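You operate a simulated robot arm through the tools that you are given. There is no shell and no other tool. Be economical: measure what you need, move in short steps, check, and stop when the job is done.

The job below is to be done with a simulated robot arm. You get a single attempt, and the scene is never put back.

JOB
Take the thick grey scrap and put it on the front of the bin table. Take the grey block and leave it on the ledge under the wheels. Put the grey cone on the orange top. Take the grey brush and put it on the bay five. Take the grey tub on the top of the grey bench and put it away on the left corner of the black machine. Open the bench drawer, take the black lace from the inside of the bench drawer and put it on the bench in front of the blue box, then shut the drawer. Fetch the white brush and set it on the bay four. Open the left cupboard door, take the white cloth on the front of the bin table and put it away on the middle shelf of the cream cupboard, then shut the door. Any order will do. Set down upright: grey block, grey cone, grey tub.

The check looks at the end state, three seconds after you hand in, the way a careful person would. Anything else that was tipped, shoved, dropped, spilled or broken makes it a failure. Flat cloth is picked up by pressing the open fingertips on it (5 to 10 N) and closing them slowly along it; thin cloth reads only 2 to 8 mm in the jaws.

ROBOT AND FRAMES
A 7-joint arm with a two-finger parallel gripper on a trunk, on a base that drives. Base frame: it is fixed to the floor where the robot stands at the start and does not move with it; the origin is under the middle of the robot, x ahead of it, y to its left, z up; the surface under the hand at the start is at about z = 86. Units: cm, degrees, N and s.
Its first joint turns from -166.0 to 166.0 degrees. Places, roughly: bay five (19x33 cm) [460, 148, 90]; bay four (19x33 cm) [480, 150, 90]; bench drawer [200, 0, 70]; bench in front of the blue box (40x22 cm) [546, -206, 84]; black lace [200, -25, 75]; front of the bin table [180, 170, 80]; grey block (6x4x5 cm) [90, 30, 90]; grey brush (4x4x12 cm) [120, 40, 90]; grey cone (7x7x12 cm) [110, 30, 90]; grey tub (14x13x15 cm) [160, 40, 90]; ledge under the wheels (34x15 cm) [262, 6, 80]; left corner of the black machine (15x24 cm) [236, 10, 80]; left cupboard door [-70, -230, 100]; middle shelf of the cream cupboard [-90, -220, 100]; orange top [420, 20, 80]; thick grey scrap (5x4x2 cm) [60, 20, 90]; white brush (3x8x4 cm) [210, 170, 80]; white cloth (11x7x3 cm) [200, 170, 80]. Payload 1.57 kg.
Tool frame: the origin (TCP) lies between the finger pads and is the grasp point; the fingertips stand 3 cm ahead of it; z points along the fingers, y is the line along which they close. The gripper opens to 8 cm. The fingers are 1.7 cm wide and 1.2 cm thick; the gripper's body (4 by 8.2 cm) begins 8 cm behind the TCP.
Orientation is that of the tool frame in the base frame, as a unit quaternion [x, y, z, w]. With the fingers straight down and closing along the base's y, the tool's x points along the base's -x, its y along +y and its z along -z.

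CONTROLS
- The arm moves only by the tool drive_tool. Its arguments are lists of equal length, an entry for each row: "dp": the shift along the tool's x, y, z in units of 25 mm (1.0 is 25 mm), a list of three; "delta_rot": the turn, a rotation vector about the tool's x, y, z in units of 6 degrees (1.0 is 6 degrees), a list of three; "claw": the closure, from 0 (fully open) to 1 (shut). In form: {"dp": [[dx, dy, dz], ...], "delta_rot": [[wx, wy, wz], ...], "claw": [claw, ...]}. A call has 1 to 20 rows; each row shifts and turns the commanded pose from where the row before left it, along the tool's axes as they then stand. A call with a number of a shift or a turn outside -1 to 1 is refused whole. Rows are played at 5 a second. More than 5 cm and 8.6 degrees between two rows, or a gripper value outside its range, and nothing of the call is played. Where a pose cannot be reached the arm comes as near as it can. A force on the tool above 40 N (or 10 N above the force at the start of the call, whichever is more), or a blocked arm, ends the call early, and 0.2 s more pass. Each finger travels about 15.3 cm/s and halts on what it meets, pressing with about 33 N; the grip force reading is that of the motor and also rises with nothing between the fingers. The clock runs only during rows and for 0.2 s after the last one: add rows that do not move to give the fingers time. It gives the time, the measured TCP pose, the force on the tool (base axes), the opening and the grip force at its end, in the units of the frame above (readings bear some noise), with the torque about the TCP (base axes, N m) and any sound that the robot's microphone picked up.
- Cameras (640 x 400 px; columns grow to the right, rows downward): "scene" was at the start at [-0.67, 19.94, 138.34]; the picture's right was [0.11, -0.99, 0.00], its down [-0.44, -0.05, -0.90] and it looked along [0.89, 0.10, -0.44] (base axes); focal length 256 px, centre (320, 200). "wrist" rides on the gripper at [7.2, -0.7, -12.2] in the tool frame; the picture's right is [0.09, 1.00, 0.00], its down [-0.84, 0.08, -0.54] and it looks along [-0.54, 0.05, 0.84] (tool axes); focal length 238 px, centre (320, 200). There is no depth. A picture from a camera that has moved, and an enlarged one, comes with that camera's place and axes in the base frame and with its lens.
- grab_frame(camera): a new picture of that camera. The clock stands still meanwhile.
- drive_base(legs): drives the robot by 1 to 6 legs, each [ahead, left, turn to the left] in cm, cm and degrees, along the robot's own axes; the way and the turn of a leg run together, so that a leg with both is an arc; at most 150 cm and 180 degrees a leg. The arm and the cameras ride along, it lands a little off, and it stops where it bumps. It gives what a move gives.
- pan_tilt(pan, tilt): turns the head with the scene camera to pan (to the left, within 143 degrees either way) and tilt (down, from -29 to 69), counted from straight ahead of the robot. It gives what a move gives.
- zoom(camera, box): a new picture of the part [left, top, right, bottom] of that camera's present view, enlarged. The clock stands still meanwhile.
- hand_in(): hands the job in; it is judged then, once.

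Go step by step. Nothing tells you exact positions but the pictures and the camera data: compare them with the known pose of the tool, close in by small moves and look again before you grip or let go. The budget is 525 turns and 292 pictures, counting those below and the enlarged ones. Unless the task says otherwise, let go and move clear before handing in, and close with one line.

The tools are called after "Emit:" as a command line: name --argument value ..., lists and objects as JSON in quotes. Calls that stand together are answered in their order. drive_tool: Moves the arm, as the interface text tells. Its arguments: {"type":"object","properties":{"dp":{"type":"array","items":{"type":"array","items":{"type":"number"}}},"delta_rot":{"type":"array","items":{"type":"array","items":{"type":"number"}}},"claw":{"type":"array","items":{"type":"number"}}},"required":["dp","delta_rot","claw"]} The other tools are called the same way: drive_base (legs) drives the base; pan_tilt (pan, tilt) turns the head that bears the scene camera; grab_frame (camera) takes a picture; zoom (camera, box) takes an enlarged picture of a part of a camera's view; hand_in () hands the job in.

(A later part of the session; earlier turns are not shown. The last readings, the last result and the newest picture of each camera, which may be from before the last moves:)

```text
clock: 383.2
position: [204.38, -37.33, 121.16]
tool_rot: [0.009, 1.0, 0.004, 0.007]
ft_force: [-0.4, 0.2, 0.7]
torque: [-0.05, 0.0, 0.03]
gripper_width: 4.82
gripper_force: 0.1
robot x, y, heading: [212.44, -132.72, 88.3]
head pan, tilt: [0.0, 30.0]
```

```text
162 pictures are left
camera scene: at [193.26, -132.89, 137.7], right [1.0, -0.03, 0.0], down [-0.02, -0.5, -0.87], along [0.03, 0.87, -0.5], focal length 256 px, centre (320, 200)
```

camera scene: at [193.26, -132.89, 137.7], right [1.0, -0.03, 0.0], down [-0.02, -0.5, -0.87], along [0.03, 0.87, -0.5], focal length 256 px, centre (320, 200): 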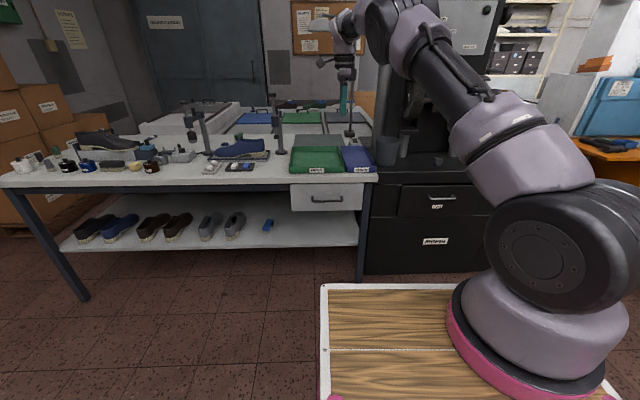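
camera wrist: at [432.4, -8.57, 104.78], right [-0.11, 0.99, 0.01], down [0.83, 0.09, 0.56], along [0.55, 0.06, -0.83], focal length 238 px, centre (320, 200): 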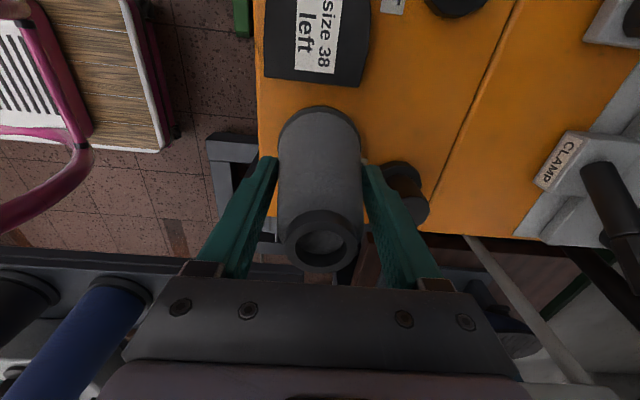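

Emit:
drive_base --legs '[[-8, 0, 1.7]]'

Emit:
drive_tool --dp '[[0, 0, 0], [0, 0, 0], [0, 0, 0], [0, 0, 0], [0, 0, 0], [0, 0, 0], [0, 0, 0], [0, 0, 0], [0, 0, 0], [0, 0, 0], [0, 0, 0], [0, 0, 0], [0, 0, 0], [0, 0, 0], [0, 0, 0], [0, 0, 0]]' --delta_rot '[[-1, 0, 0], [-1, 0, 0], [-1, 0, 0], [-1, 0, 0], [-1, 0, 0], [-1, 0, 0], [-1, 0, 0], [-1, 0, 0], [-1, 0, 0], [-1, 0, 0], [-1, 0, 0], [-1, 0, 0], [-1, 0, 0], [-1, 0, 0], [-1, 0, 0], [0, 0, 0]]' --claw '[0.4, 0.4, 0.4, 0.4, 0.4, 0.4, 0.4, 0.4, 0.4, 0.4, 0.4, 0.4, 0.4, 0.4, 0.4, 0.4]'

Emit:
grab_frame --camera "scene"

Emit:
grab_frame --camera "wrist"

```text
clock: 384.3
position: [201.34, -45.59, 121.05]
tool_rot: [-0.005, 1.0, 0.004, 0.009]
ft_force: [-0.3, -0.3, 0.5]
torque: [-0.01, 0.02, -0.01]
gripper_width: 4.81
gripper_force: 0.1
robot x, y, heading: [212.01, -140.12, 90.0]
head pan, tilt: [0.0, 30.0]
```

```text
clock: 387.7
position: [201.31, -45.77, 121.25]
tool_rot: [-0.01, 0.704, 0.71, 0.002]
ft_force: [0.4, -0.4, 0.6]
torque: [0.03, -0.01, 0.01]
gripper_width: 4.8
gripper_force: 0.0
robot x, y, heading: [211.87, -140.03, 89.7]
head pan, tilt: [0.0, 30.0]
```

```text
161 pictures are left
camera scene: at [193.14, -141.51, 137.71], right [1.0, 0.0, 0.0], down [0.0, -0.5, -0.87], along [0.0, 0.87, -0.5], focal length 256 px, centre (320, 200)
```

scene: 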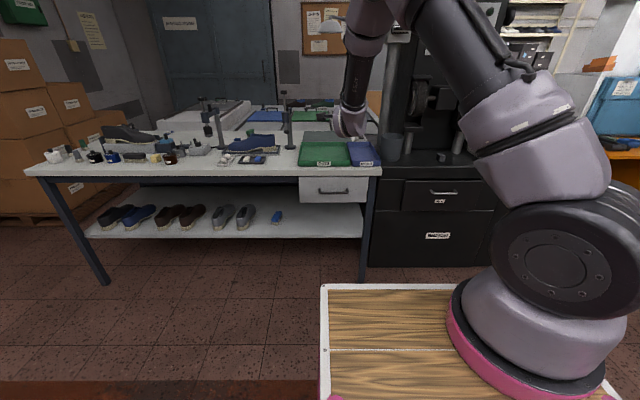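

```text
160 pictures are left
camera wrist: at [194.21, -57.94, 120.17], right [-0.11, -0.01, 0.99], down [0.84, -0.53, 0.09], along [0.53, 0.85, 0.06], focal length 238 px, centre (320, 200)
```

wrist: 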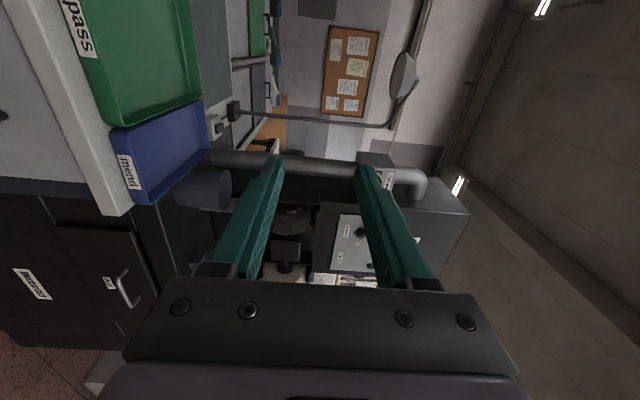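

Emit:
drive_tool --dp '[[0, -1, 0], [0, -1, 0], [0, -1, 0], [0, -1, 0], [0, -1, 0], [0, -1, 0], [0, -1, 0], [0, -1, 0], [0, -1, 0], [0, -1, 0], [0, -1, 0], [0, -1, 0], [0, -1, 0], [0, -1, 0], [0, -1, 0], [0, -1, 0], [0, -1, 0], [0, -0.7, 0], [0, 0, 0]]' --delta_rot '[[0, 0, 0], [0, 0, 0], [0, 0, 0], [0, 0, 0], [0, 0, 0], [0, 0, 0], [0, 0, 0], [0, 0, 0], [0, 0, 0], [0, 0, 0], [0, 0, 0], [0, 0, 0], [0, 0, 0], [0, 0, 0], [0, 0, 0], [0, 0, 0], [0, 0, 0], [0, 0, 0], [0, 0, 0]]' --claw '[0.4, 0.4, 0.4, 0.4, 0.4, 0.4, 0.4, 0.4, 0.4, 0.4, 0.4, 0.4, 0.4, 0.4, 0.4, 0.4, 0.4, 0.4, 0.4]'

Emit:
zoom --camera "scene" --box '[260, 120, 440, 240]'

Emit:
grab_frame --camera "wrist"

```text
clock: 391.7
position: [201.73, -45.25, 76.94]
tool_rot: [-0.009, 0.704, 0.71, 0.002]
ft_force: [0.7, -0.1, -0.7]
torque: [-0.01, 0.0, 0.03]
gripper_width: 4.79
gripper_force: 0.0
robot x, y, heading: [211.55, -140.5, 90.0]
head pan, tilt: [0.0, 30.0]
```

```text
3.33 times, centred on (350, 180) of scene
camera zoom: at [193.14, -141.5, 137.71], right [1.0, 0.0, 0.0], down [0.0, -0.5, -0.87], along [0.0, 0.87, -0.5], focal length 855 px, centre (220, 267)
```

zoom: 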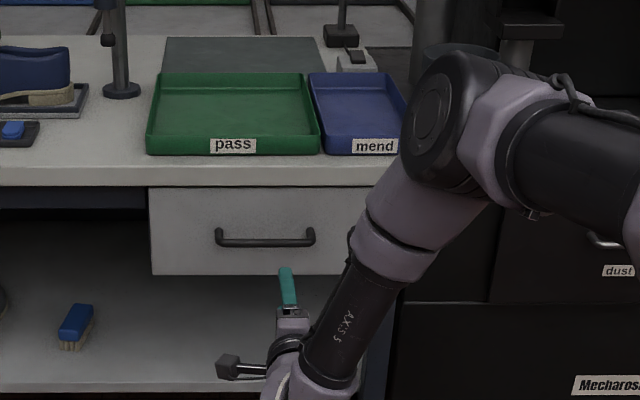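

```text
158 pictures are left
camera wrist: at [194.77, -57.57, 75.93], right [-0.11, -0.01, 0.99], down [0.84, -0.53, 0.09], along [0.53, 0.85, 0.06], focal length 238 px, centre (320, 200)
```

wrist: 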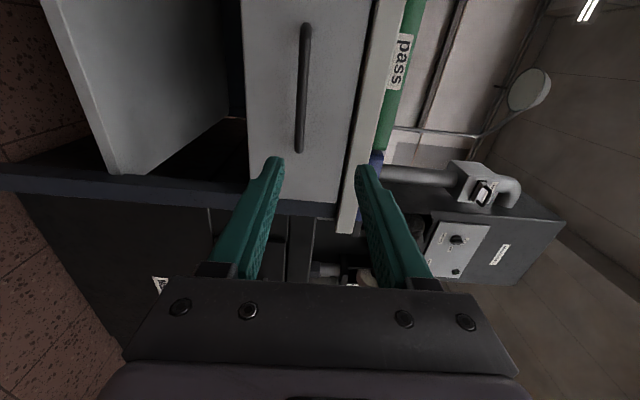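

Emit:
drive_tool --dp '[[0.34, -0.54, 0.5], [0.34, -0.54, 0.9], [0, 0, 0.9], [0, 0, 0.9], [0, 0, 0.9], [0, 0, 0.9], [0, 0, 0.9], [0, 0, 0]]' --delta_rot '[[0, 0, 0], [0, 0, 0], [0, 0, 0], [0, 0, 0], [0, 0, 0], [0, 0, 0], [0, 0, 0], [0, 0, 0]]' --claw '[0.4, 0.4, 0.4, 0.4, 0.4, 0.4, 0.4, 0.4]'

Emit:
grab_frame --camera "wrist"

Emit:
zoom --camera "scene" --box '[280, 160, 400, 240]'

```text
clock: 393.5
position: [200.03, -30.38, 74.22]
tool_rot: [-0.01, 0.705, 0.709, 0.002]
ft_force: [0.3, 0.0, -0.8]
torque: [0.01, -0.03, -0.01]
gripper_width: 4.82
gripper_force: 0.1
robot x, y, heading: [211.88, -140.63, 89.9]
head pan, tilt: [0.0, 30.0]
```

```text
157 pictures are left
camera wrist: at [193.05, -42.77, 73.31], right [-0.11, -0.01, 0.99], down [0.84, -0.53, 0.09], along [0.53, 0.85, 0.06], focal length 238 px, centre (320, 200)
```

wrist: 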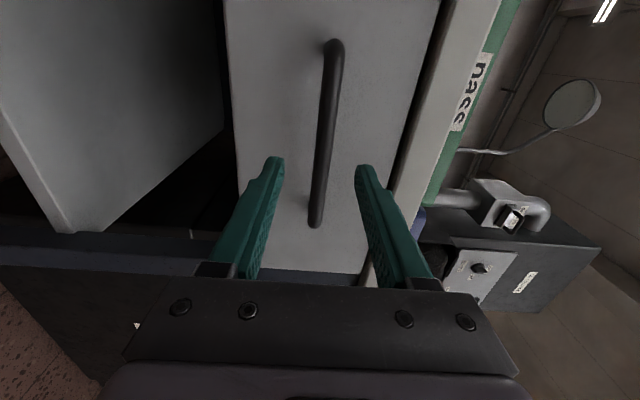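

```text
5.00 times, centred on (340, 200) of scene
camera zoom: at [193.14, -141.5, 137.71], right [1.0, 0.0, 0.0], down [0.0, -0.5, -0.87], along [0.0, 0.87, -0.5], focal length 1282 px, centre (220, 200)
```

zoom: 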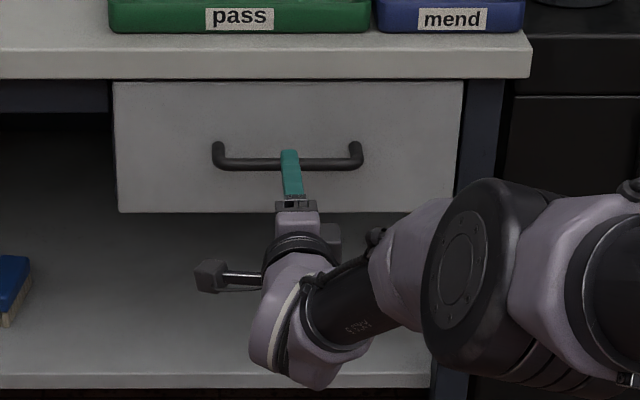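

Emit:
drive_tool --dp '[[0, 0, 0.7], [0, 0, 0.7], [0, 0, 0.6], [0, 0, 0]]' --delta_rot '[[0, 0, 0], [0, 0, 0], [0, 0, 0], [0, 0, 0]]' --claw '[0.4, 0.4, 0.4, 0.4]'

Emit:
grab_frame --camera "wrist"

```text
clock: 394.5
position: [200.08, -30.22, 74.54]
tool_rot: [-0.011, 0.704, 0.71, 0.002]
ft_force: [-0.3, 0.2, -0.1]
torque: [-0.02, 0.03, 0.01]
gripper_width: 4.78
gripper_force: 0.0
out of reach, approached as far as the arm can: row 1, 2, 3
robot x, y, heading: [211.91, -140.39, 89.8]
head pan, tilt: [0.0, 30.0]
```

```text
155 pictures are left
camera wrist: at [192.95, -42.53, 73.56], right [-0.11, -0.01, 0.99], down [0.84, -0.53, 0.09], along [0.53, 0.85, 0.06], focal length 238 px, centre (320, 200)
```

wrist: 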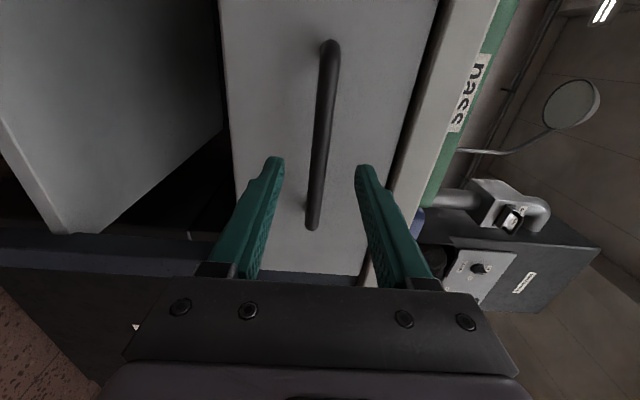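

Emit:
drive_base --legs '[[5, 0, 0]]'

Emit:
grab_frame --camera "wrist"

Emit:
zoom --camera "scene" --box '[280, 160, 400, 240]'

```text
clock: 395.4
position: [199.96, -25.21, 74.49]
tool_rot: [-0.009, 0.705, 0.71, 0.002]
ft_force: [-0.4, -0.2, 0.8]
torque: [0.0, -0.01, -0.01]
gripper_width: 4.8
gripper_force: 0.0
robot x, y, heading: [211.5, -135.48, 89.9]
head pan, tilt: [0.0, 30.0]
```

```text
154 pictures are left
camera wrist: at [192.94, -37.53, 73.57], right [-0.11, -0.01, 0.99], down [0.84, -0.53, 0.09], along [0.53, 0.85, 0.06], focal length 238 px, centre (320, 200)
```

wrist: 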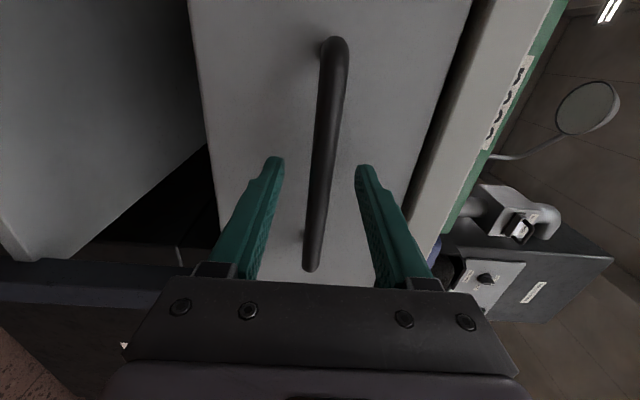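

```text
5.00 times, centred on (340, 200) of scene
camera zoom: at [193.15, -136.51, 137.71], right [1.0, 0.0, 0.0], down [0.0, -0.5, -0.87], along [0.0, 0.87, -0.5], focal length 1282 px, centre (220, 200)
```

zoom: 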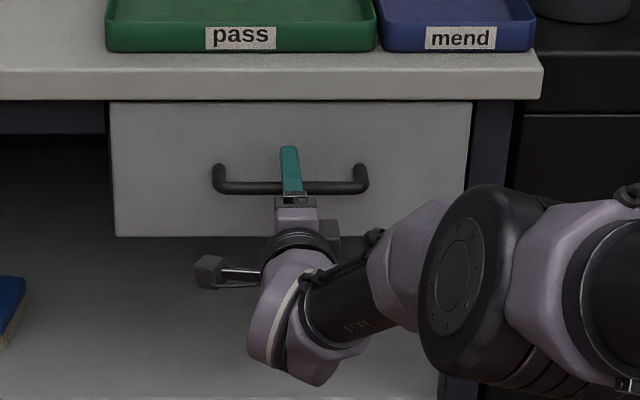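

Emit:
drive_tool --dp '[[0, 0, 0], [0, 0, 0], [0, 0, 0], [0, 0, 0]]' --delta_rot '[[0, 0, 0], [0, 0, 0], [0, 0, 0], [0, 0, 0]]' --claw '[0.6, 0.75, 1, 1]'

Emit:
grab_frame --camera "wrist"

```text
clock: 396.4
position: [199.83, -25.3, 74.61]
tool_rot: [-0.009, 0.704, 0.71, 0.001]
ft_force: [0.4, -0.4, -1.1]
torque: [-0.01, 0.57, -0.06]
gripper_width: 1.36
gripper_force: 31.0
robot x, y, heading: [212.07, -135.62, 89.8]
head pan, tilt: [0.0, 30.0]
```

```text
152 pictures are left
camera wrist: at [192.95, -37.54, 73.57], right [-0.11, -0.01, 0.99], down [0.84, -0.53, 0.09], along [0.53, 0.85, 0.06], focal length 238 px, centre (320, 200)
```

wrist: 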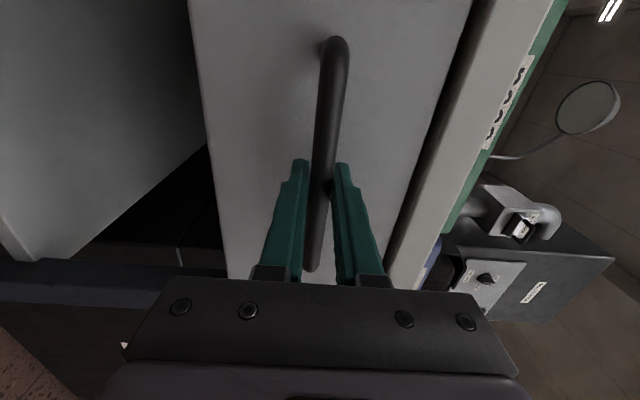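

Emit:
drive_tool --dp '[[0, 0, -0.4], [0, 0, -0.5], [0, 0, -0.6], [0, 0, -0.6], [0, 0, -0.6], [0, 0, 0]]' --delta_rot '[[0, 0, 0], [0, 0, 0], [0, 0, 0], [0, 0, 0], [0, 0, 0], [0, 0, 0]]' --claw '[1, 1, 1, 1, 1, 1]'

Emit:
grab_frame --camera "scene"

```text
clock: 397.8
position: [200.0, -32.05, 74.52]
tool_rot: [-0.01, 0.705, 0.709, 0.001]
ft_force: [-4.9, 1.0, 6.7]
torque: [0.08, 0.54, 0.29]
gripper_width: 1.37
gripper_force: 30.4
robot x, y, heading: [212.23, -135.38, 90.1]
head pan, tilt: [0.0, 30.0]
```

```text
151 pictures are left
camera scene: at [193.14, -136.54, 137.71], right [1.0, 0.0, 0.0], down [0.0, -0.5, -0.87], along [0.0, 0.87, -0.5], focal length 256 px, centre (320, 200)
```

scene: 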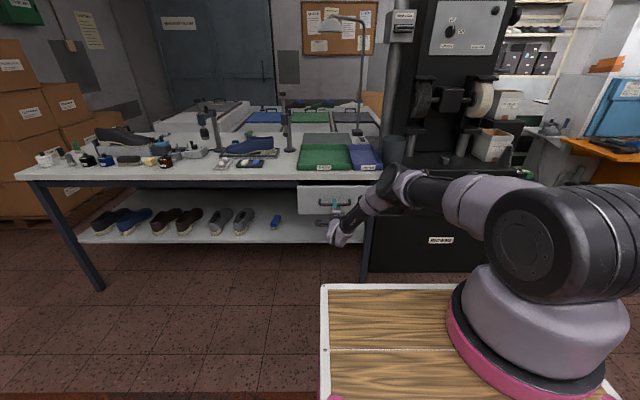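

Drawer is sliding out smoothly. Continuing with the arm.

Emit:
drive_tool --dp '[[0, 0, -0.5], [0, 0, -0.6], [0, 0, -0.6], [0, 0, -0.6], [0, 0, -0.6], [0, 0, -0.6], [0, 0, -0.6], [0, 0, 0]]' --delta_rot '[[0, 0, 0], [0, 0, 0], [0, 0, 0], [0, 0, 0], [0, 0, 0], [0, 0, 0], [0, 0, 0], [0, 0, 0]]' --claw '[1, 1, 1, 1, 1, 1, 1, 1]'

Emit:
zoom --camera "scene" --box '[260, 120, 420, 260]'

```text
clock: 399.6
position: [199.91, -42.33, 74.65]
tool_rot: [-0.01, 0.704, 0.71, 0.001]
ft_force: [-13.0, -0.1, 21.7]
torque: [0.14, 0.51, 0.14]
gripper_width: 1.38
gripper_force: 30.1
robot x, y, heading: [211.77, -135.72, 89.9]
head pan, tilt: [0.0, 30.0]
```

```text
2.86 times, centred on (340, 190) of scene
camera zoom: at [193.12, -136.6, 137.7], right [1.0, 0.0, 0.0], down [0.0, -0.5, -0.87], along [0.0, 0.87, -0.5], focal length 733 px, centre (263, 229)
```

zoom: 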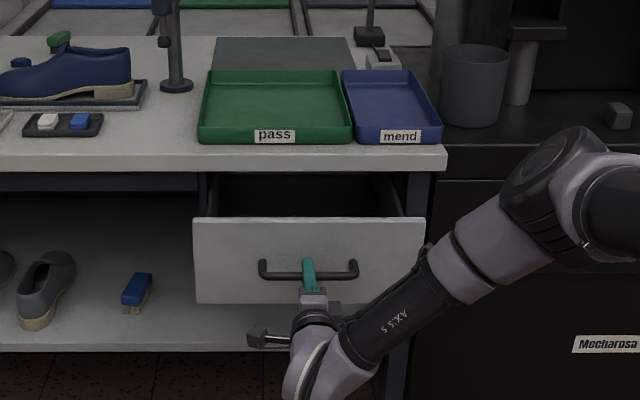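

Emit:
drive_tool --dp '[[-0.1, 0.15, -0.4], [-0.05, 0.05, -0.5], [0, 0.02, -0.5], [0, 0.02, -0.5], [0, 0.02, -0.5], [0, 0.02, -0.5], [0, 0, 0]]' --delta_rot '[[0, 0, 0], [0, 0, 0], [0, 0, 0], [0, 0, 0], [0, 0, 0], [0, 0, 0], [0, 0, 0]]' --claw '[1, 1, 1, 1, 1, 1, 1]'

Emit:
zoom --camera "scene" --box '[260, 120, 420, 260]'

```text
clock: 401.1
position: [200.52, -49.7, 74.54]
tool_rot: [-0.009, 0.709, 0.706, 0.0]
ft_force: [-0.9, -0.1, -7.1]
torque: [-0.03, 0.55, 0.01]
gripper_width: 1.39
gripper_force: 30.4
robot x, y, heading: [211.94, -135.44, 90.0]
head pan, tilt: [0.0, 30.0]
stopped in row 7: the force on the tool passed its limit at 41 N (the readings are from after the stop); the commanded pose is now the measured one
```

```text
2.86 times, centred on (340, 190) of scene
camera zoom: at [193.15, -136.49, 137.71], right [1.0, 0.0, 0.0], down [0.0, -0.5, -0.87], along [0.0, 0.87, -0.5], focal length 733 px, centre (263, 229)
```

zoom: 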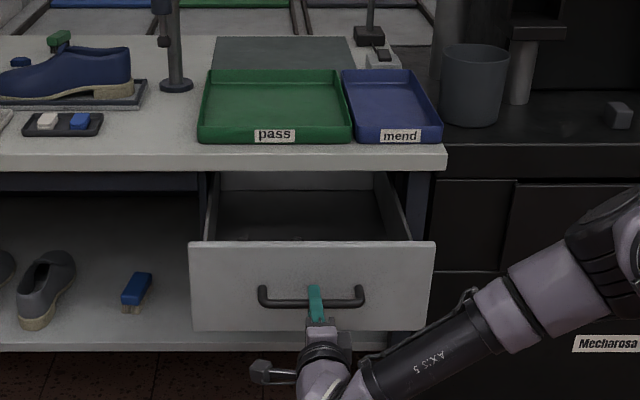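

Drawer is open (~25 cm). I'll release the handle, back away, raise and look inside.

Emit:
drive_tool --dp '[[0, 0, 0], [0, 0, 0], [0, 0, -0.6], [0, 0, -0.8], [0, 0, -0.8]]' --delta_rot '[[0, 0, 0], [0, 0, 0], [0, 0, 0], [0, 0, 0], [0, 0, 0]]' --claw '[0.5, 0.4, 0.4, 0.4, 0.4]'

Emit:
drive_base --legs '[[-12, 0, 0]]'

Emit:
drive_tool --dp '[[0, 0.9, 0], [0, 0.9, 0], [0, 0.9, 0], [0, 0.9, 0], [0, 0.9, 0], [0, 0.9, 0], [0, 0.9, 0], [0, 0.9, 0], [0, 0.9, 0], [0, 0.9, 0], [0, 0.9, 0], [0, 0.9, 0], [0, 0.9, 0], [0, 0.9, 0], [0, 0.9, 0], [0, 0.9, 0], [0, 0.9, 0], [0, 0.9, 0]]' --delta_rot '[[0, 0, 0], [0, 0, 0], [0, 0, 0], [0, 0, 0], [0, 0, 0], [0, 0, 0], [0, 0, 0], [0, 0, 0], [0, 0, 0], [0, 0, 0], [0, 0, 0], [0, 0, 0], [0, 0, 0], [0, 0, 0], [0, 0, 0], [0, 0, 0], [0, 0, 0], [0, 0, 0]]' --claw '[0.4, 0.4, 0.4, 0.4, 0.4, 0.4, 0.4, 0.4, 0.4, 0.4, 0.4, 0.4, 0.4, 0.4, 0.4, 0.4, 0.4, 0.4]'

Emit:
grab_frame --camera "scene"

```text
clock: 402.2
position: [200.82, -55.22, 74.57]
tool_rot: [-0.009, 0.707, 0.707, 0.0]
ft_force: [0.4, -0.3, 1.3]
torque: [-0.01, 0.02, -0.02]
gripper_width: 4.82
gripper_force: 0.2
robot x, y, heading: [212.13, -135.54, 89.7]
head pan, tilt: [0.0, 30.0]
```

```text
clock: 403.5
position: [200.76, -67.35, 74.55]
tool_rot: [-0.009, 0.708, 0.707, 0.0]
ft_force: [-0.7, 0.6, -0.3]
torque: [-0.04, 0.02, -0.01]
gripper_width: 4.82
gripper_force: 0.1
robot x, y, heading: [212.04, -147.56, 90.0]
head pan, tilt: [0.0, 30.0]
```

```text
clock: 407.3
position: [200.14, -67.3, 115.15]
tool_rot: [-0.01, 0.708, 0.706, 0.001]
ft_force: [-0.7, 0.1, 0.2]
torque: [0.03, -0.01, 0.03]
gripper_width: 4.82
gripper_force: 0.1
robot x, y, heading: [211.94, -147.73, 90.2]
head pan, tilt: [0.0, 30.0]
```

```text
148 pictures are left
camera scene: at [193.15, -148.65, 137.71], right [1.0, 0.0, 0.0], down [0.0, -0.5, -0.87], along [0.0, 0.87, -0.5], focal length 256 px, centre (320, 200)
```

scene: 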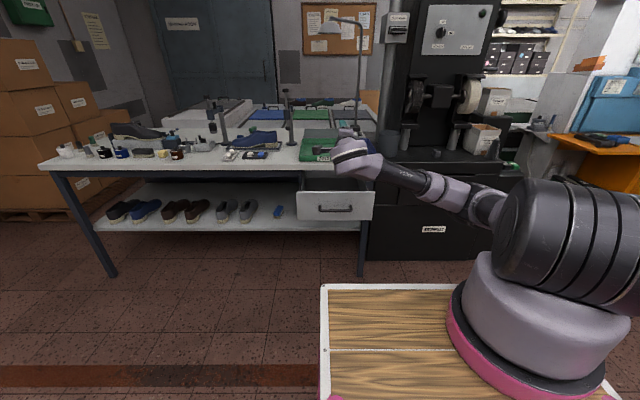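

Emit:
drive_tool --dp '[[0, 0, 0], [0, 0, 0], [0, 0, 0], [0, 0, 0], [0, 0, 0], [0, 0, 0], [0, 0, 0], [0, 0, 0], [0, 0, 0], [0, 0, 0], [0, 0, 0], [0, 0, 0], [0, 0, 0], [0, 0, 0], [0, 0, 0], [0, 0, 0]]' --delta_rot '[[1, 0, 0], [1, 0, 0], [1, 0, 0], [1, 0, 0], [1, 0, 0], [1, 0, 0], [1, 0, 0], [1, 0, 0], [1, 0, 0], [1, 0, 0], [1, 0, 0], [1, 0, 0], [1, 0, 0], [1, 0, 0], [1, 0, 0], [0, 0, 0]]' --claw '[0.4, 0.4, 0.4, 0.4, 0.4, 0.4, 0.4, 0.4, 0.4, 0.4, 0.4, 0.4, 0.4, 0.4, 0.4, 0.4]'

Emit:
drive_base --legs '[[25, 0, 0]]'

Emit:
grab_frame --camera "wrist"

Emit:
pan_tilt --pan 0 --tilt 42

Emit:
grab_frame --camera "scene"

```text
clock: 410.7
position: [200.1, -67.27, 114.99]
tool_rot: [-0.007, 1.0, -0.002, 0.007]
ft_force: [0.3, 0.8, -0.3]
torque: [-0.03, 0.0, 0.02]
gripper_width: 4.77
gripper_force: 0.1
robot x, y, heading: [211.35, -147.91, 89.7]
head pan, tilt: [0.0, 30.0]
```

```text
clock: 412.5
position: [200.48, -41.59, 114.96]
tool_rot: [-0.005, 1.0, 0.0, 0.007]
ft_force: [-0.6, 0.6, 0.1]
torque: [0.02, -0.01, 0.02]
gripper_width: 4.77
gripper_force: 0.0
robot x, y, heading: [211.91, -122.21, 90.1]
head pan, tilt: [0.0, 30.0]
```

```text
147 pictures are left
camera wrist: at [193.04, -42.35, 127.04], right [-0.1, 0.99, 0.0], down [0.83, 0.09, 0.55], along [0.55, 0.05, -0.83], focal length 238 px, centre (320, 200)
```

wrist: 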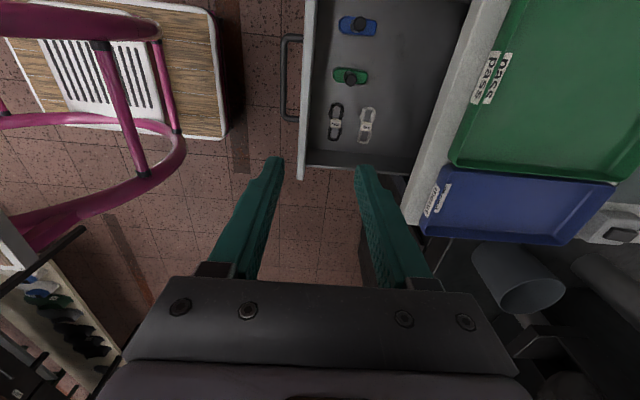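

```text
clock: 413.3
position: [200.39, -41.58, 115.1]
tool_rot: [-0.006, 1.0, -0.001, 0.007]
ft_force: [-0.3, -0.2, -0.2]
torque: [0.0, 0.02, -0.01]
gripper_width: 4.81
gripper_force: 0.1
robot x, y, heading: [212.04, -121.56, 90.2]
head pan, tilt: [0.0, 42.0]
```

```text
146 pictures are left
camera scene: at [193.18, -123.7, 135.88], right [1.0, 0.0, 0.0], down [0.0, -0.67, -0.74], along [0.0, 0.74, -0.67], focal length 256 px, centre (320, 200)
```

scene: 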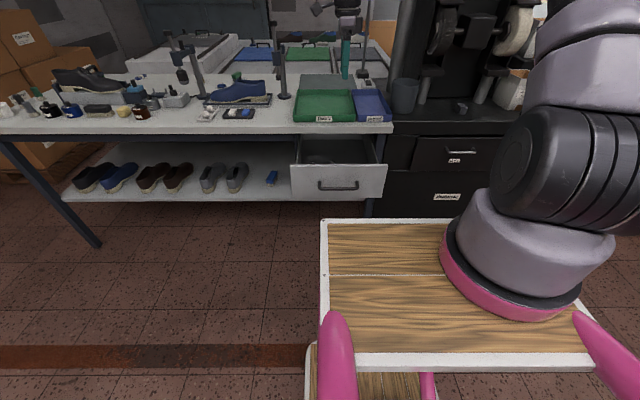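

Emit:
zoom --camera "wrist" --box '[280, 60, 440, 180]'

```text
3.33 times, centred on (360, 120) of wrist
camera zoom: at [193.04, -42.36, 127.04], right [-0.1, 0.99, 0.0], down [0.83, 0.09, 0.55], along [0.55, 0.05, -0.83], focal length 794 px, centre (187, 467)
```

zoom: 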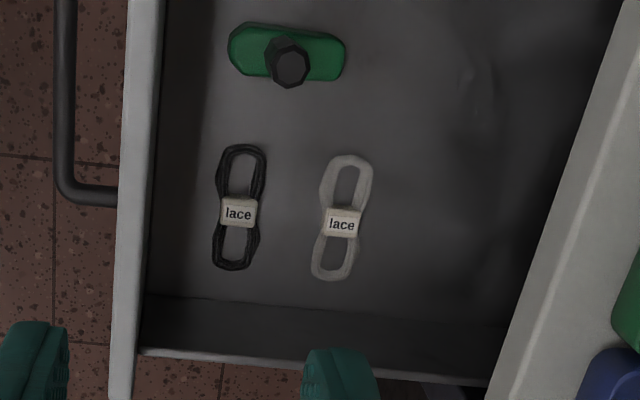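

I see the black lace bundle in the drawer at about (208.7, -37.6), with the label band across the middle. I'll move above it and descend partway.

Emit:
drive_tool --dp '[[-0.83, 0.4, 0], [-0.83, 0.4, 0], [-0.83, 0.4, 0], [-0.83, 0.4, 0], [0, 0, 1], [0, 0, 1], [0, 0, 1], [0, 0, 1], [0, 0, 1], [0, 0, 1], [0, 0, 1], [0, 0, 1], [0, 0, 1], [0, 0, 0]]' --delta_rot '[[0, 0, 0], [0, 0, 0], [0, 0, 0], [0, 0, 0], [0, 0, 0], [0, 0, 0], [0, 0, 0], [0, 0, 0], [0, 0, 0], [0, 0, 0], [0, 0, 0], [0, 0, 0], [0, 0, 0], [0, 0, 0]]' --claw '[0.4, 0.4, 0.4, 0.4, 0.4, 0.4, 0.4, 0.4, 0.4, 0.4, 0.4, 0.4, 0.4, 0.4]'

Emit:
grab_frame --camera "wrist"

Emit:
zoom --camera "scene" --box '[260, 80, 420, 200]'

```text
clock: 416.3
position: [209.14, -37.5, 92.73]
tool_rot: [-0.006, 1.0, -0.001, 0.007]
ft_force: [-0.7, 0.0, 0.0]
torque: [0.0, -0.03, -0.02]
gripper_width: 4.8
gripper_force: 0.1
robot x, y, heading: [211.98, -121.94, 89.9]
head pan, tilt: [0.0, 42.0]
```

```text
144 pictures are left
camera wrist: at [201.62, -38.35, 104.71], right [-0.1, 0.99, 0.0], down [0.83, 0.09, 0.55], along [0.55, 0.05, -0.83], focal length 238 px, centre (320, 200)
```

wrist: 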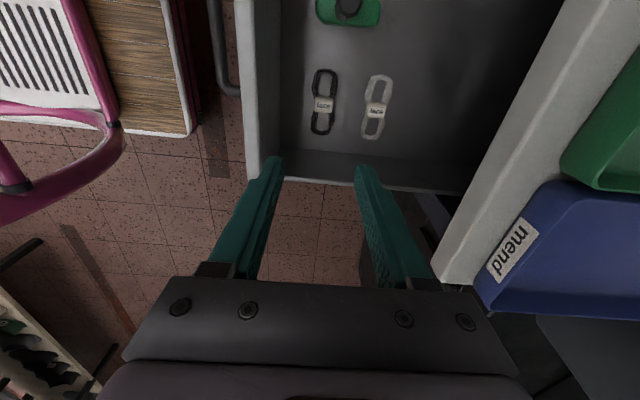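

```text
3.33 times, centred on (340, 140) of scene
camera zoom: at [193.18, -123.7, 135.88], right [1.0, 0.0, 0.0], down [0.0, -0.67, -0.74], along [0.0, 0.74, -0.67], focal length 855 px, centre (253, 400)
```

zoom: 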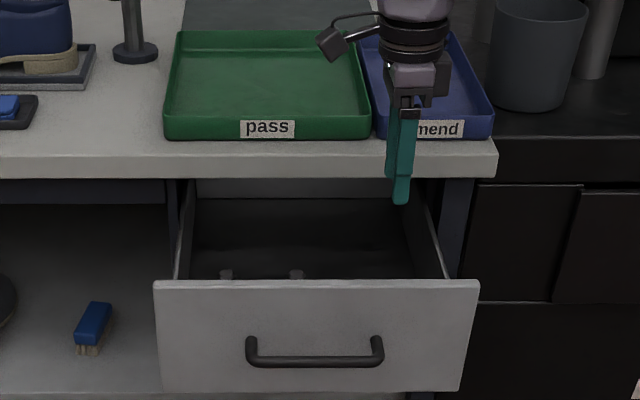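

Emit:
drive_tool --dp '[[0.3, 0, 0.6], [0, 0, 0.9], [0, 0, 0.9], [0, 0, 0.9], [0, 0, 0.9], [0, 0, 0.6], [0, 0, 0]]' --delta_rot '[[0, 0, 0], [0, 0, 0], [0, 0, 0], [0, 0, 0], [0, 0, 0], [0, 0, 0], [0, 0, 0]]' --claw '[0.4, 0.4, 0.4, 0.4, 0.4, 0.4, 0.4]'

Emit:
grab_frame --camera "wrist"

```text
clock: 417.9
position: [208.47, -37.8, 80.69]
tool_rot: [-0.005, 1.0, -0.001, 0.007]
ft_force: [-0.4, 1.2, 0.0]
torque: [0.0, -0.03, 0.01]
gripper_width: 4.83
gripper_force: 0.1
robot x, y, heading: [211.98, -121.98, 89.7]
head pan, tilt: [0.0, 42.0]
```

```text
142 pictures are left
camera wrist: at [201.08, -38.44, 92.68], right [-0.1, 0.99, 0.0], down [0.83, 0.09, 0.55], along [0.55, 0.05, -0.83], focal length 238 px, centre (320, 200)
```

wrist: 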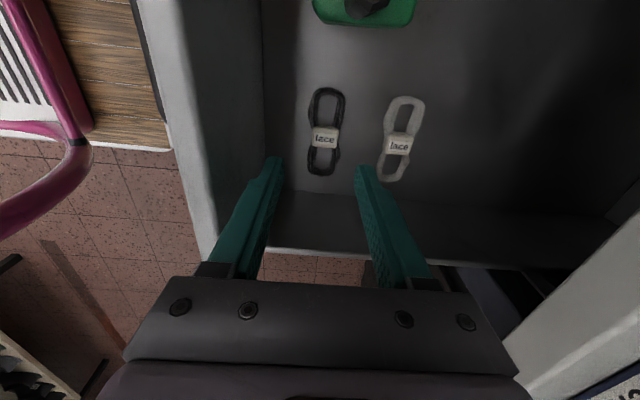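

Emit:
drive_tool --dp '[[0, 0.12, 0.8], [0, 0, 0.8], [0, 0, 0.6], [0, 0, 0.3], [0, 0, 0]]' --delta_rot '[[0, 0, 0], [0, 0, 0], [0, 0, 0], [0, 0, 0], [0, 0, 0]]' --claw '[0.4, 0.4, 0.4, 0.4, 0.4]'

Emit:
grab_frame --camera "wrist"

```text
clock: 419.1
position: [208.53, -37.47, 74.36]
tool_rot: [-0.005, 1.0, 0.0, 0.008]
ft_force: [0.1, 0.3, -0.1]
torque: [0.0, -0.01, 0.0]
gripper_width: 4.79
gripper_force: 0.1
robot x, y, heading: [212.05, -122.28, 89.6]
head pan, tilt: [0.0, 42.0]
```

```text
141 pictures are left
camera wrist: at [201.13, -38.16, 86.43], right [-0.1, 0.99, 0.0], down [0.83, 0.09, 0.55], along [0.55, 0.05, -0.83], focal length 238 px, centre (320, 200)
```

wrist: 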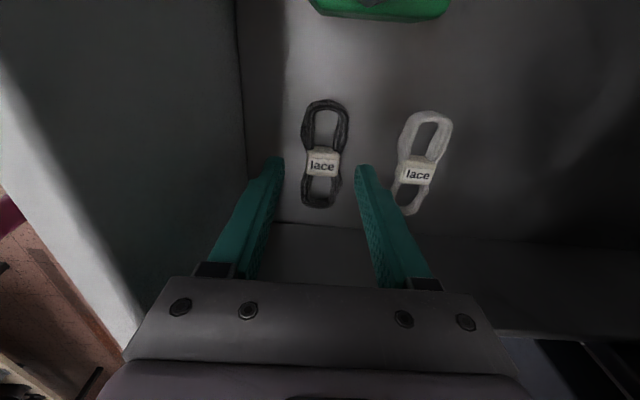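

Emit:
drive_tool --dp '[[0, 0, 0.15], [0, 0, 0.15], [0, 0, 0]]' --delta_rot '[[0, 0, 0], [0, 0, 0], [0, 0, 0]]' --claw '[0.4, 0.4, 0.4]'

```text
clock: 419.9
position: [208.5, -37.34, 73.63]
tool_rot: [-0.005, 1.0, -0.002, 0.006]
ft_force: [-0.8, -0.4, -0.5]
torque: [-0.01, 0.01, 0.03]
gripper_width: 4.79
gripper_force: 0.0
robot x, y, heading: [211.78, -122.11, 89.9]
head pan, tilt: [0.0, 42.0]
```

Emit:
drive_tool --dp '[[0, 0, 0.12], [0, 0, 0.1], [0, 0, 0]]' --delta_rot '[[0, 0, 0], [0, 0, 0], [0, 0, 0]]' --claw '[0.4, 0.4, 0.4]'

Emit:
grab_frame --camera "wrist"

```text
clock: 420.7
position: [208.45, -37.45, 73.11]
tool_rot: [-0.006, 1.0, -0.001, 0.007]
ft_force: [0.1, -0.5, 0.3]
torque: [0.04, 0.01, 0.01]
gripper_width: 4.84
gripper_force: 0.1
robot x, y, heading: [212.01, -121.88, 90.0]
head pan, tilt: [0.0, 42.0]
```

```text
140 pictures are left
camera wrist: at [201.2, -38.14, 85.1], right [-0.1, 0.99, 0.0], down [0.83, 0.09, 0.55], along [0.55, 0.05, -0.83], focal length 238 px, centre (320, 200)
```

wrist: 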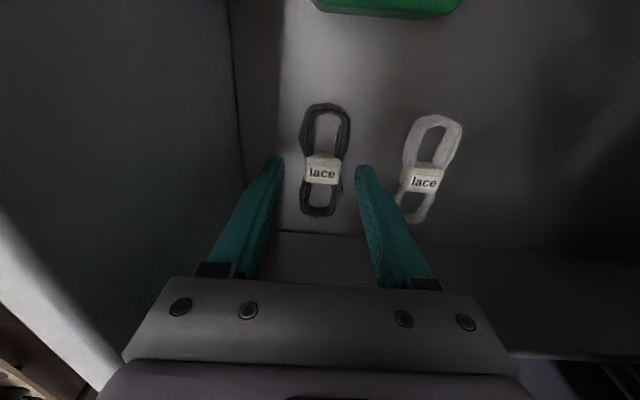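

Emit:
drive_tool --dp '[[0, 0, 0.1], [0, 0, 0.1], [0, 0, 0]]' --delta_rot '[[0, 0, 0], [0, 0, 0], [0, 0, 0]]' --claw '[0.4, 0.4, 0.4]'

```text
clock: 421.5
position: [208.57, -37.44, 72.62]
tool_rot: [-0.006, 1.0, -0.002, 0.007]
ft_force: [-0.3, -0.2, 0.0]
torque: [0.02, 0.01, 0.02]
gripper_width: 4.8
gripper_force: 0.2
robot x, y, heading: [212.15, -122.09, 89.8]
head pan, tilt: [0.0, 42.0]
```

Emit:
drive_tool --dp '[[0, 0, 0.1], [0, 0, 0.08], [0, 0, 0]]' --delta_rot '[[0, 0, 0], [0, 0, 0], [0, 0, 0]]' --claw '[0.4, 0.4, 0.4]'

```text
clock: 422.3
position: [208.62, -37.32, 72.19]
tool_rot: [-0.005, 1.0, -0.002, 0.008]
ft_force: [-0.1, 0.5, 0.4]
torque: [0.0, 0.0, 0.0]
gripper_width: 4.79
gripper_force: 0.0
robot x, y, heading: [212.11, -122.26, 89.8]
head pan, tilt: [0.0, 42.0]
```

Emit:
drive_tool --dp '[[0, 0, 0.08], [0, 0, 0], [0, 0, 0], [0, 0, 0], [0, 0, 0], [0, 0, 0]]' --delta_rot '[[0, 0, 0], [0, 0, 0], [0, 0, 0], [0, 0, 0], [0, 0, 0], [0, 0, 0]]' --claw '[0.4, 0.5, 0.6, 0.75, 1, 1]'

Emit:
grab_frame --camera "wrist"

```text
clock: 423.7
position: [208.61, -37.35, 71.97]
tool_rot: [-0.006, 1.0, -0.001, 0.007]
ft_force: [0.0, 0.2, 1.4]
torque: [0.0, 0.06, 0.02]
gripper_width: 3.02
gripper_force: 32.9
robot x, y, heading: [211.93, -121.98, 89.9]
head pan, tilt: [0.0, 42.0]
```

```text
139 pictures are left
camera wrist: at [201.27, -38.06, 83.95], right [-0.1, 0.99, 0.0], down [0.83, 0.09, 0.55], along [0.55, 0.05, -0.83], focal length 238 px, centre (320, 200)
```

wrist: 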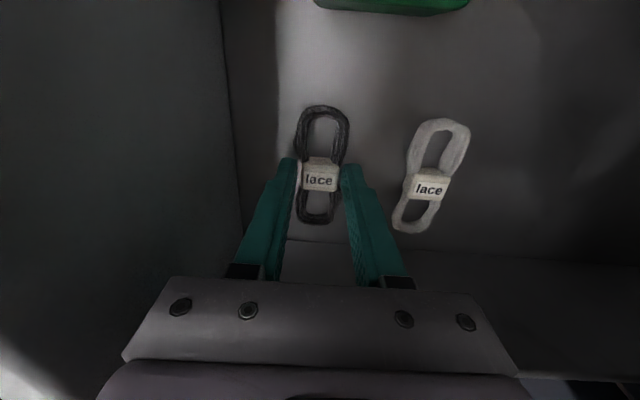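

Lace gripped by its band (3.0 cm). Lifting straight out.

Emit:
drive_tool --dp '[[0, 0, -0.4], [0, 0, -0.8], [0, 0, -1], [0, 0, -1], [0, 0, -1], [0, 0, -1], [0, 0, -1], [0, 0, -1], [0, 0, -1], [0, 0, -1], [0, 0, -1], [0, 0, -1], [0, 0, -1], [0, 0, -1], [0, 0, -1], [0, 0, -1], [0, 0, -1], [0, 0, -1]]' --delta_rot '[[0, 0, 0], [0, 0, 0], [0, 0, 0], [0, 0, 0], [0, 0, 0], [0, 0, 0], [0, 0, 0], [0, 0, 0], [0, 0, 0], [0, 0, 0], [0, 0, 0], [0, 0, 0], [0, 0, 0], [0, 0, 0], [0, 0, 0], [0, 0, 0], [0, 0, 0], [0, 0, 0]]' --claw '[1, 1, 1, 1, 1, 1, 1, 1, 1, 1, 1, 1, 1, 1, 1, 1, 1, 1]'

Emit:
grab_frame --camera "wrist"

Emit:
pan_tilt --pan -90 --tilt 20

Emit:
grab_frame --camera "scene"

```text
clock: 427.5
position: [207.84, -37.29, 114.9]
tool_rot: [-0.004, 1.0, -0.001, 0.007]
ft_force: [0.1, -0.3, 0.0]
torque: [0.02, 0.02, -0.01]
gripper_width: 3.01
gripper_force: 32.8
robot x, y, heading: [211.96, -122.13, 89.7]
head pan, tilt: [0.0, 42.0]
```

```text
138 pictures are left
camera wrist: at [200.51, -38.04, 126.95], right [-0.1, 0.99, 0.0], down [0.83, 0.09, 0.55], along [0.55, 0.05, -0.83], focal length 238 px, centre (320, 200)
```

wrist: 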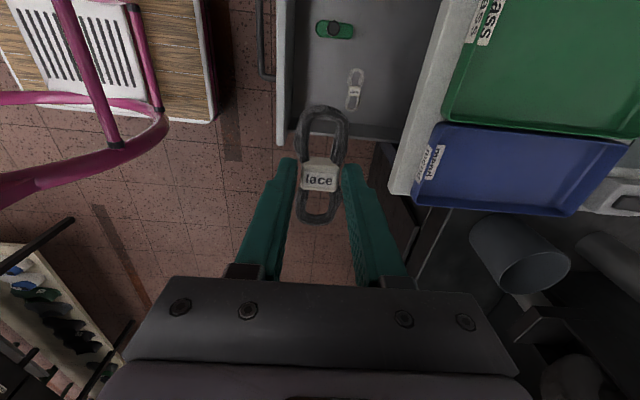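

```text
clock: 429.1
position: [207.86, -37.38, 114.84]
tool_rot: [-0.005, 1.0, -0.001, 0.007]
ft_force: [0.9, -0.9, -0.4]
torque: [0.01, -0.03, -0.04]
gripper_width: 3.02
gripper_force: 33.0
robot x, y, heading: [211.91, -122.19, 89.8]
head pan, tilt: [-90.0, 20.0]
```

```text
137 pictures are left
camera scene: at [202.47, -132.08, 139.31], right [0.0, -1.0, 0.0], down [-0.34, 0.0, -0.94], along [0.94, 0.0, -0.34], focal length 256 px, centre (320, 200)
```

scene: 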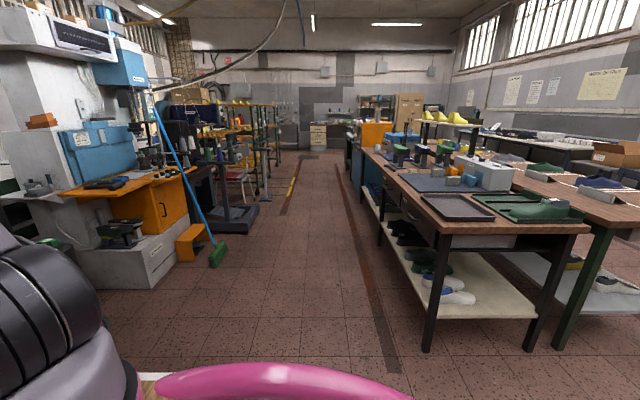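

Emit:
zoom --camera "scene" --box '[330, 90, 590, 260]'

```text
2.35 times, centred on (460, 175) of scene
camera zoom: at [202.47, -132.08, 139.31], right [0.0, -1.0, 0.0], down [-0.34, 0.0, -0.94], along [0.94, 0.0, -0.34], focal length 603 px, centre (-9, 259)
```

zoom: 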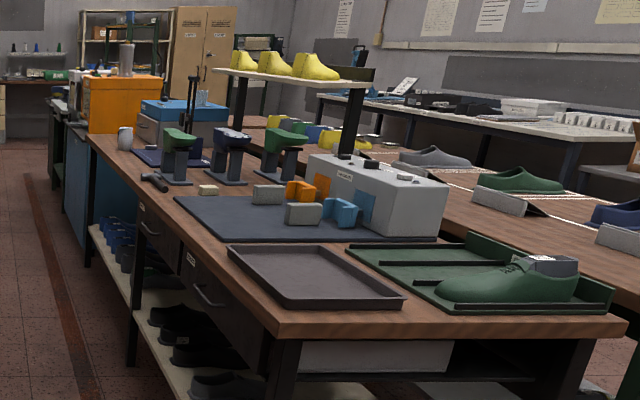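

The blue-lidded box stands on the wooden bench by the orange cabinet; the target strip is in front of it near (546, -206), with a mug nearby. I'll turn and strafe there.

Emit:
drive_base --legs '[[-5, 0, 0], [0, 0, -180], [0, 150, 0], [0, 140, 0]]'

Emit:
pan_tilt --pan 10 --tilt 32

Emit:
grab_frame --camera "scene"

```text
clock: 449.5
position: [477.09, -221.72, 114.78]
tool_rot: [1.0, -0.015, -0.015, -0.001]
ft_force: [-0.1, 0.3, 0.1]
torque: [0.04, -0.15, -0.03]
gripper_width: 3.02
gripper_force: 33.1
robot x, y, heading: [476.75, -136.44, -92.0]
head pan, tilt: [-90.0, 20.0]
stopped in leg 4: the force on the tool passed its limit at 78 N (the readings are from after the stop); the commanded pose is now the measured one
```

```text
clock: 451.2
position: [477.2, -221.67, 114.92]
tool_rot: [1.0, -0.014, -0.014, -0.001]
ft_force: [-4.7, 0.2, 2.2]
torque: [-0.01, -0.4, -0.12]
gripper_width: 3.03
gripper_force: 33.1
robot x, y, heading: [476.71, -136.58, -92.2]
head pan, tilt: [10.0, 32.0]
```

```text
135 pictures are left
camera scene: at [497.38, -136.34, 137.4], right [-0.99, -0.14, 0.0], down [-0.07, 0.52, -0.85], along [0.12, -0.84, -0.53], focal length 256 px, centre (320, 200)
```

scene: 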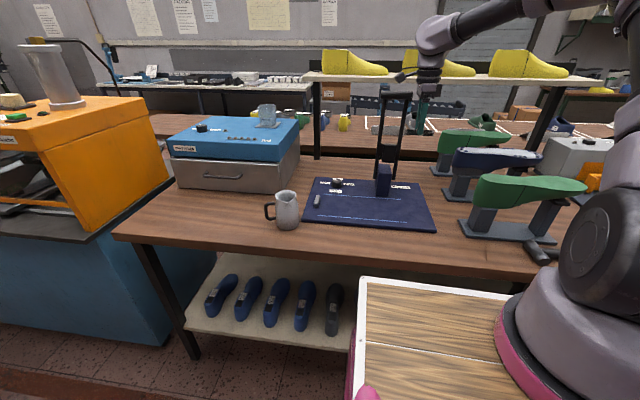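

My arm touched the black upright jig on the blue mat. I'll look closely before moving.

Emit:
zoom --camera "scene" --box '[280, 50, 480, 250]'

Emit:
grab_frame --camera "wrist"

```text
2.00 times, centred on (380, 150) of scene
camera zoom: at [497.38, -136.34, 137.4], right [-0.99, -0.14, 0.0], down [-0.07, 0.52, -0.85], along [0.12, -0.84, -0.53], focal length 513 px, centre (200, 300)
```

zoom: 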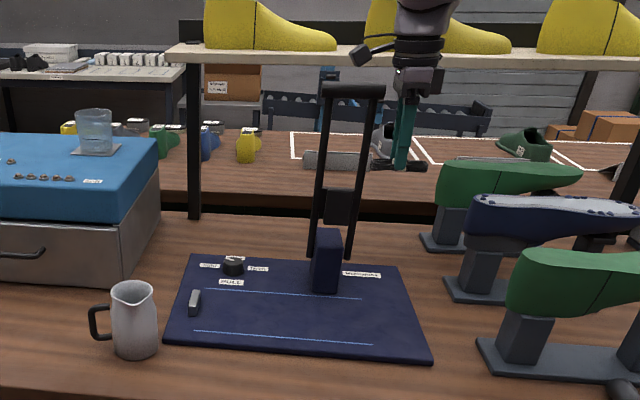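

```text
133 pictures are left
camera wrist: at [484.75, -221.26, 126.78], right [0.06, -1.0, 0.0], down [-0.82, -0.05, 0.57], along [-0.56, -0.03, -0.82], focal length 238 px, centre (320, 200)
```

wrist: 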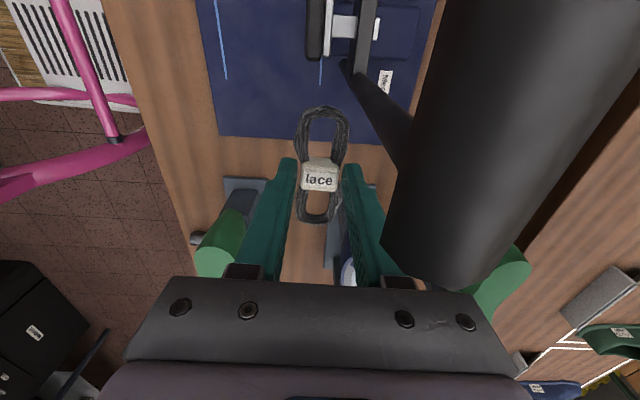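

It hit the fixed lever handle, which looks unmoved. I'll disengage by reversing, then back away from the bench.

Emit:
drive_base --legs '[[0, -4, 0], [-32, 0, 2]]'

Emit:
grab_frame --camera "scene"

Emit:
grab_frame --camera "wrist"

```text
clock: 453.9
position: [477.04, -189.27, 114.78]
tool_rot: [1.0, 0.005, -0.015, 0.0]
ft_force: [0.1, 0.2, 0.4]
torque: [0.0, -0.01, 0.0]
gripper_width: 3.0
gripper_force: 33.0
robot x, y, heading: [472.49, -104.17, -89.5]
head pan, tilt: [10.0, 32.0]
```

```text
132 pictures are left
camera scene: at [493.64, -103.11, 137.39], right [-0.98, -0.18, 0.0], down [-0.1, 0.52, -0.85], along [0.15, -0.83, -0.53], focal length 256 px, centre (320, 200)
```

scene: 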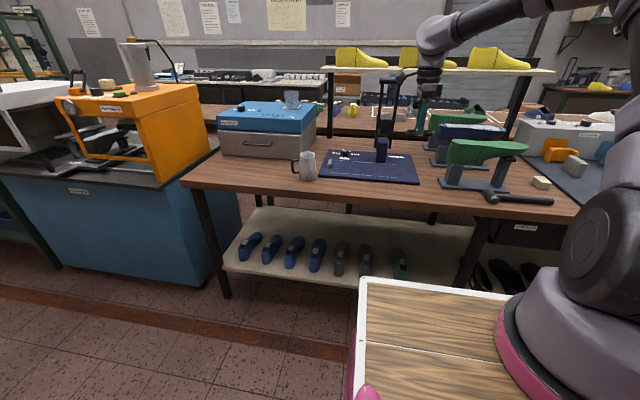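

```text
131 pictures are left
camera wrist: at [484.62, -188.47, 126.79], right [0.1, -0.99, 0.0], down [-0.82, -0.09, 0.57], along [-0.56, -0.06, -0.82], focal length 238 px, centre (320, 200)
```

wrist: 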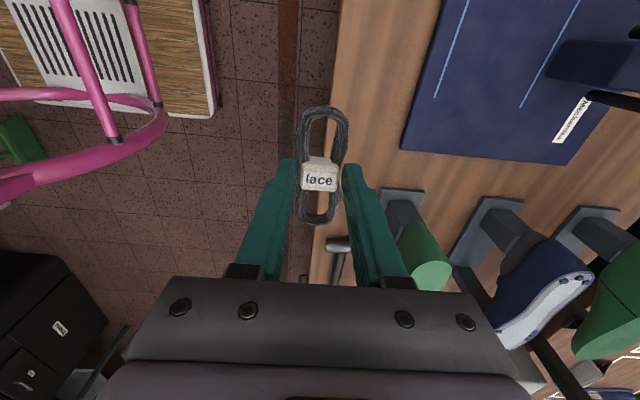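

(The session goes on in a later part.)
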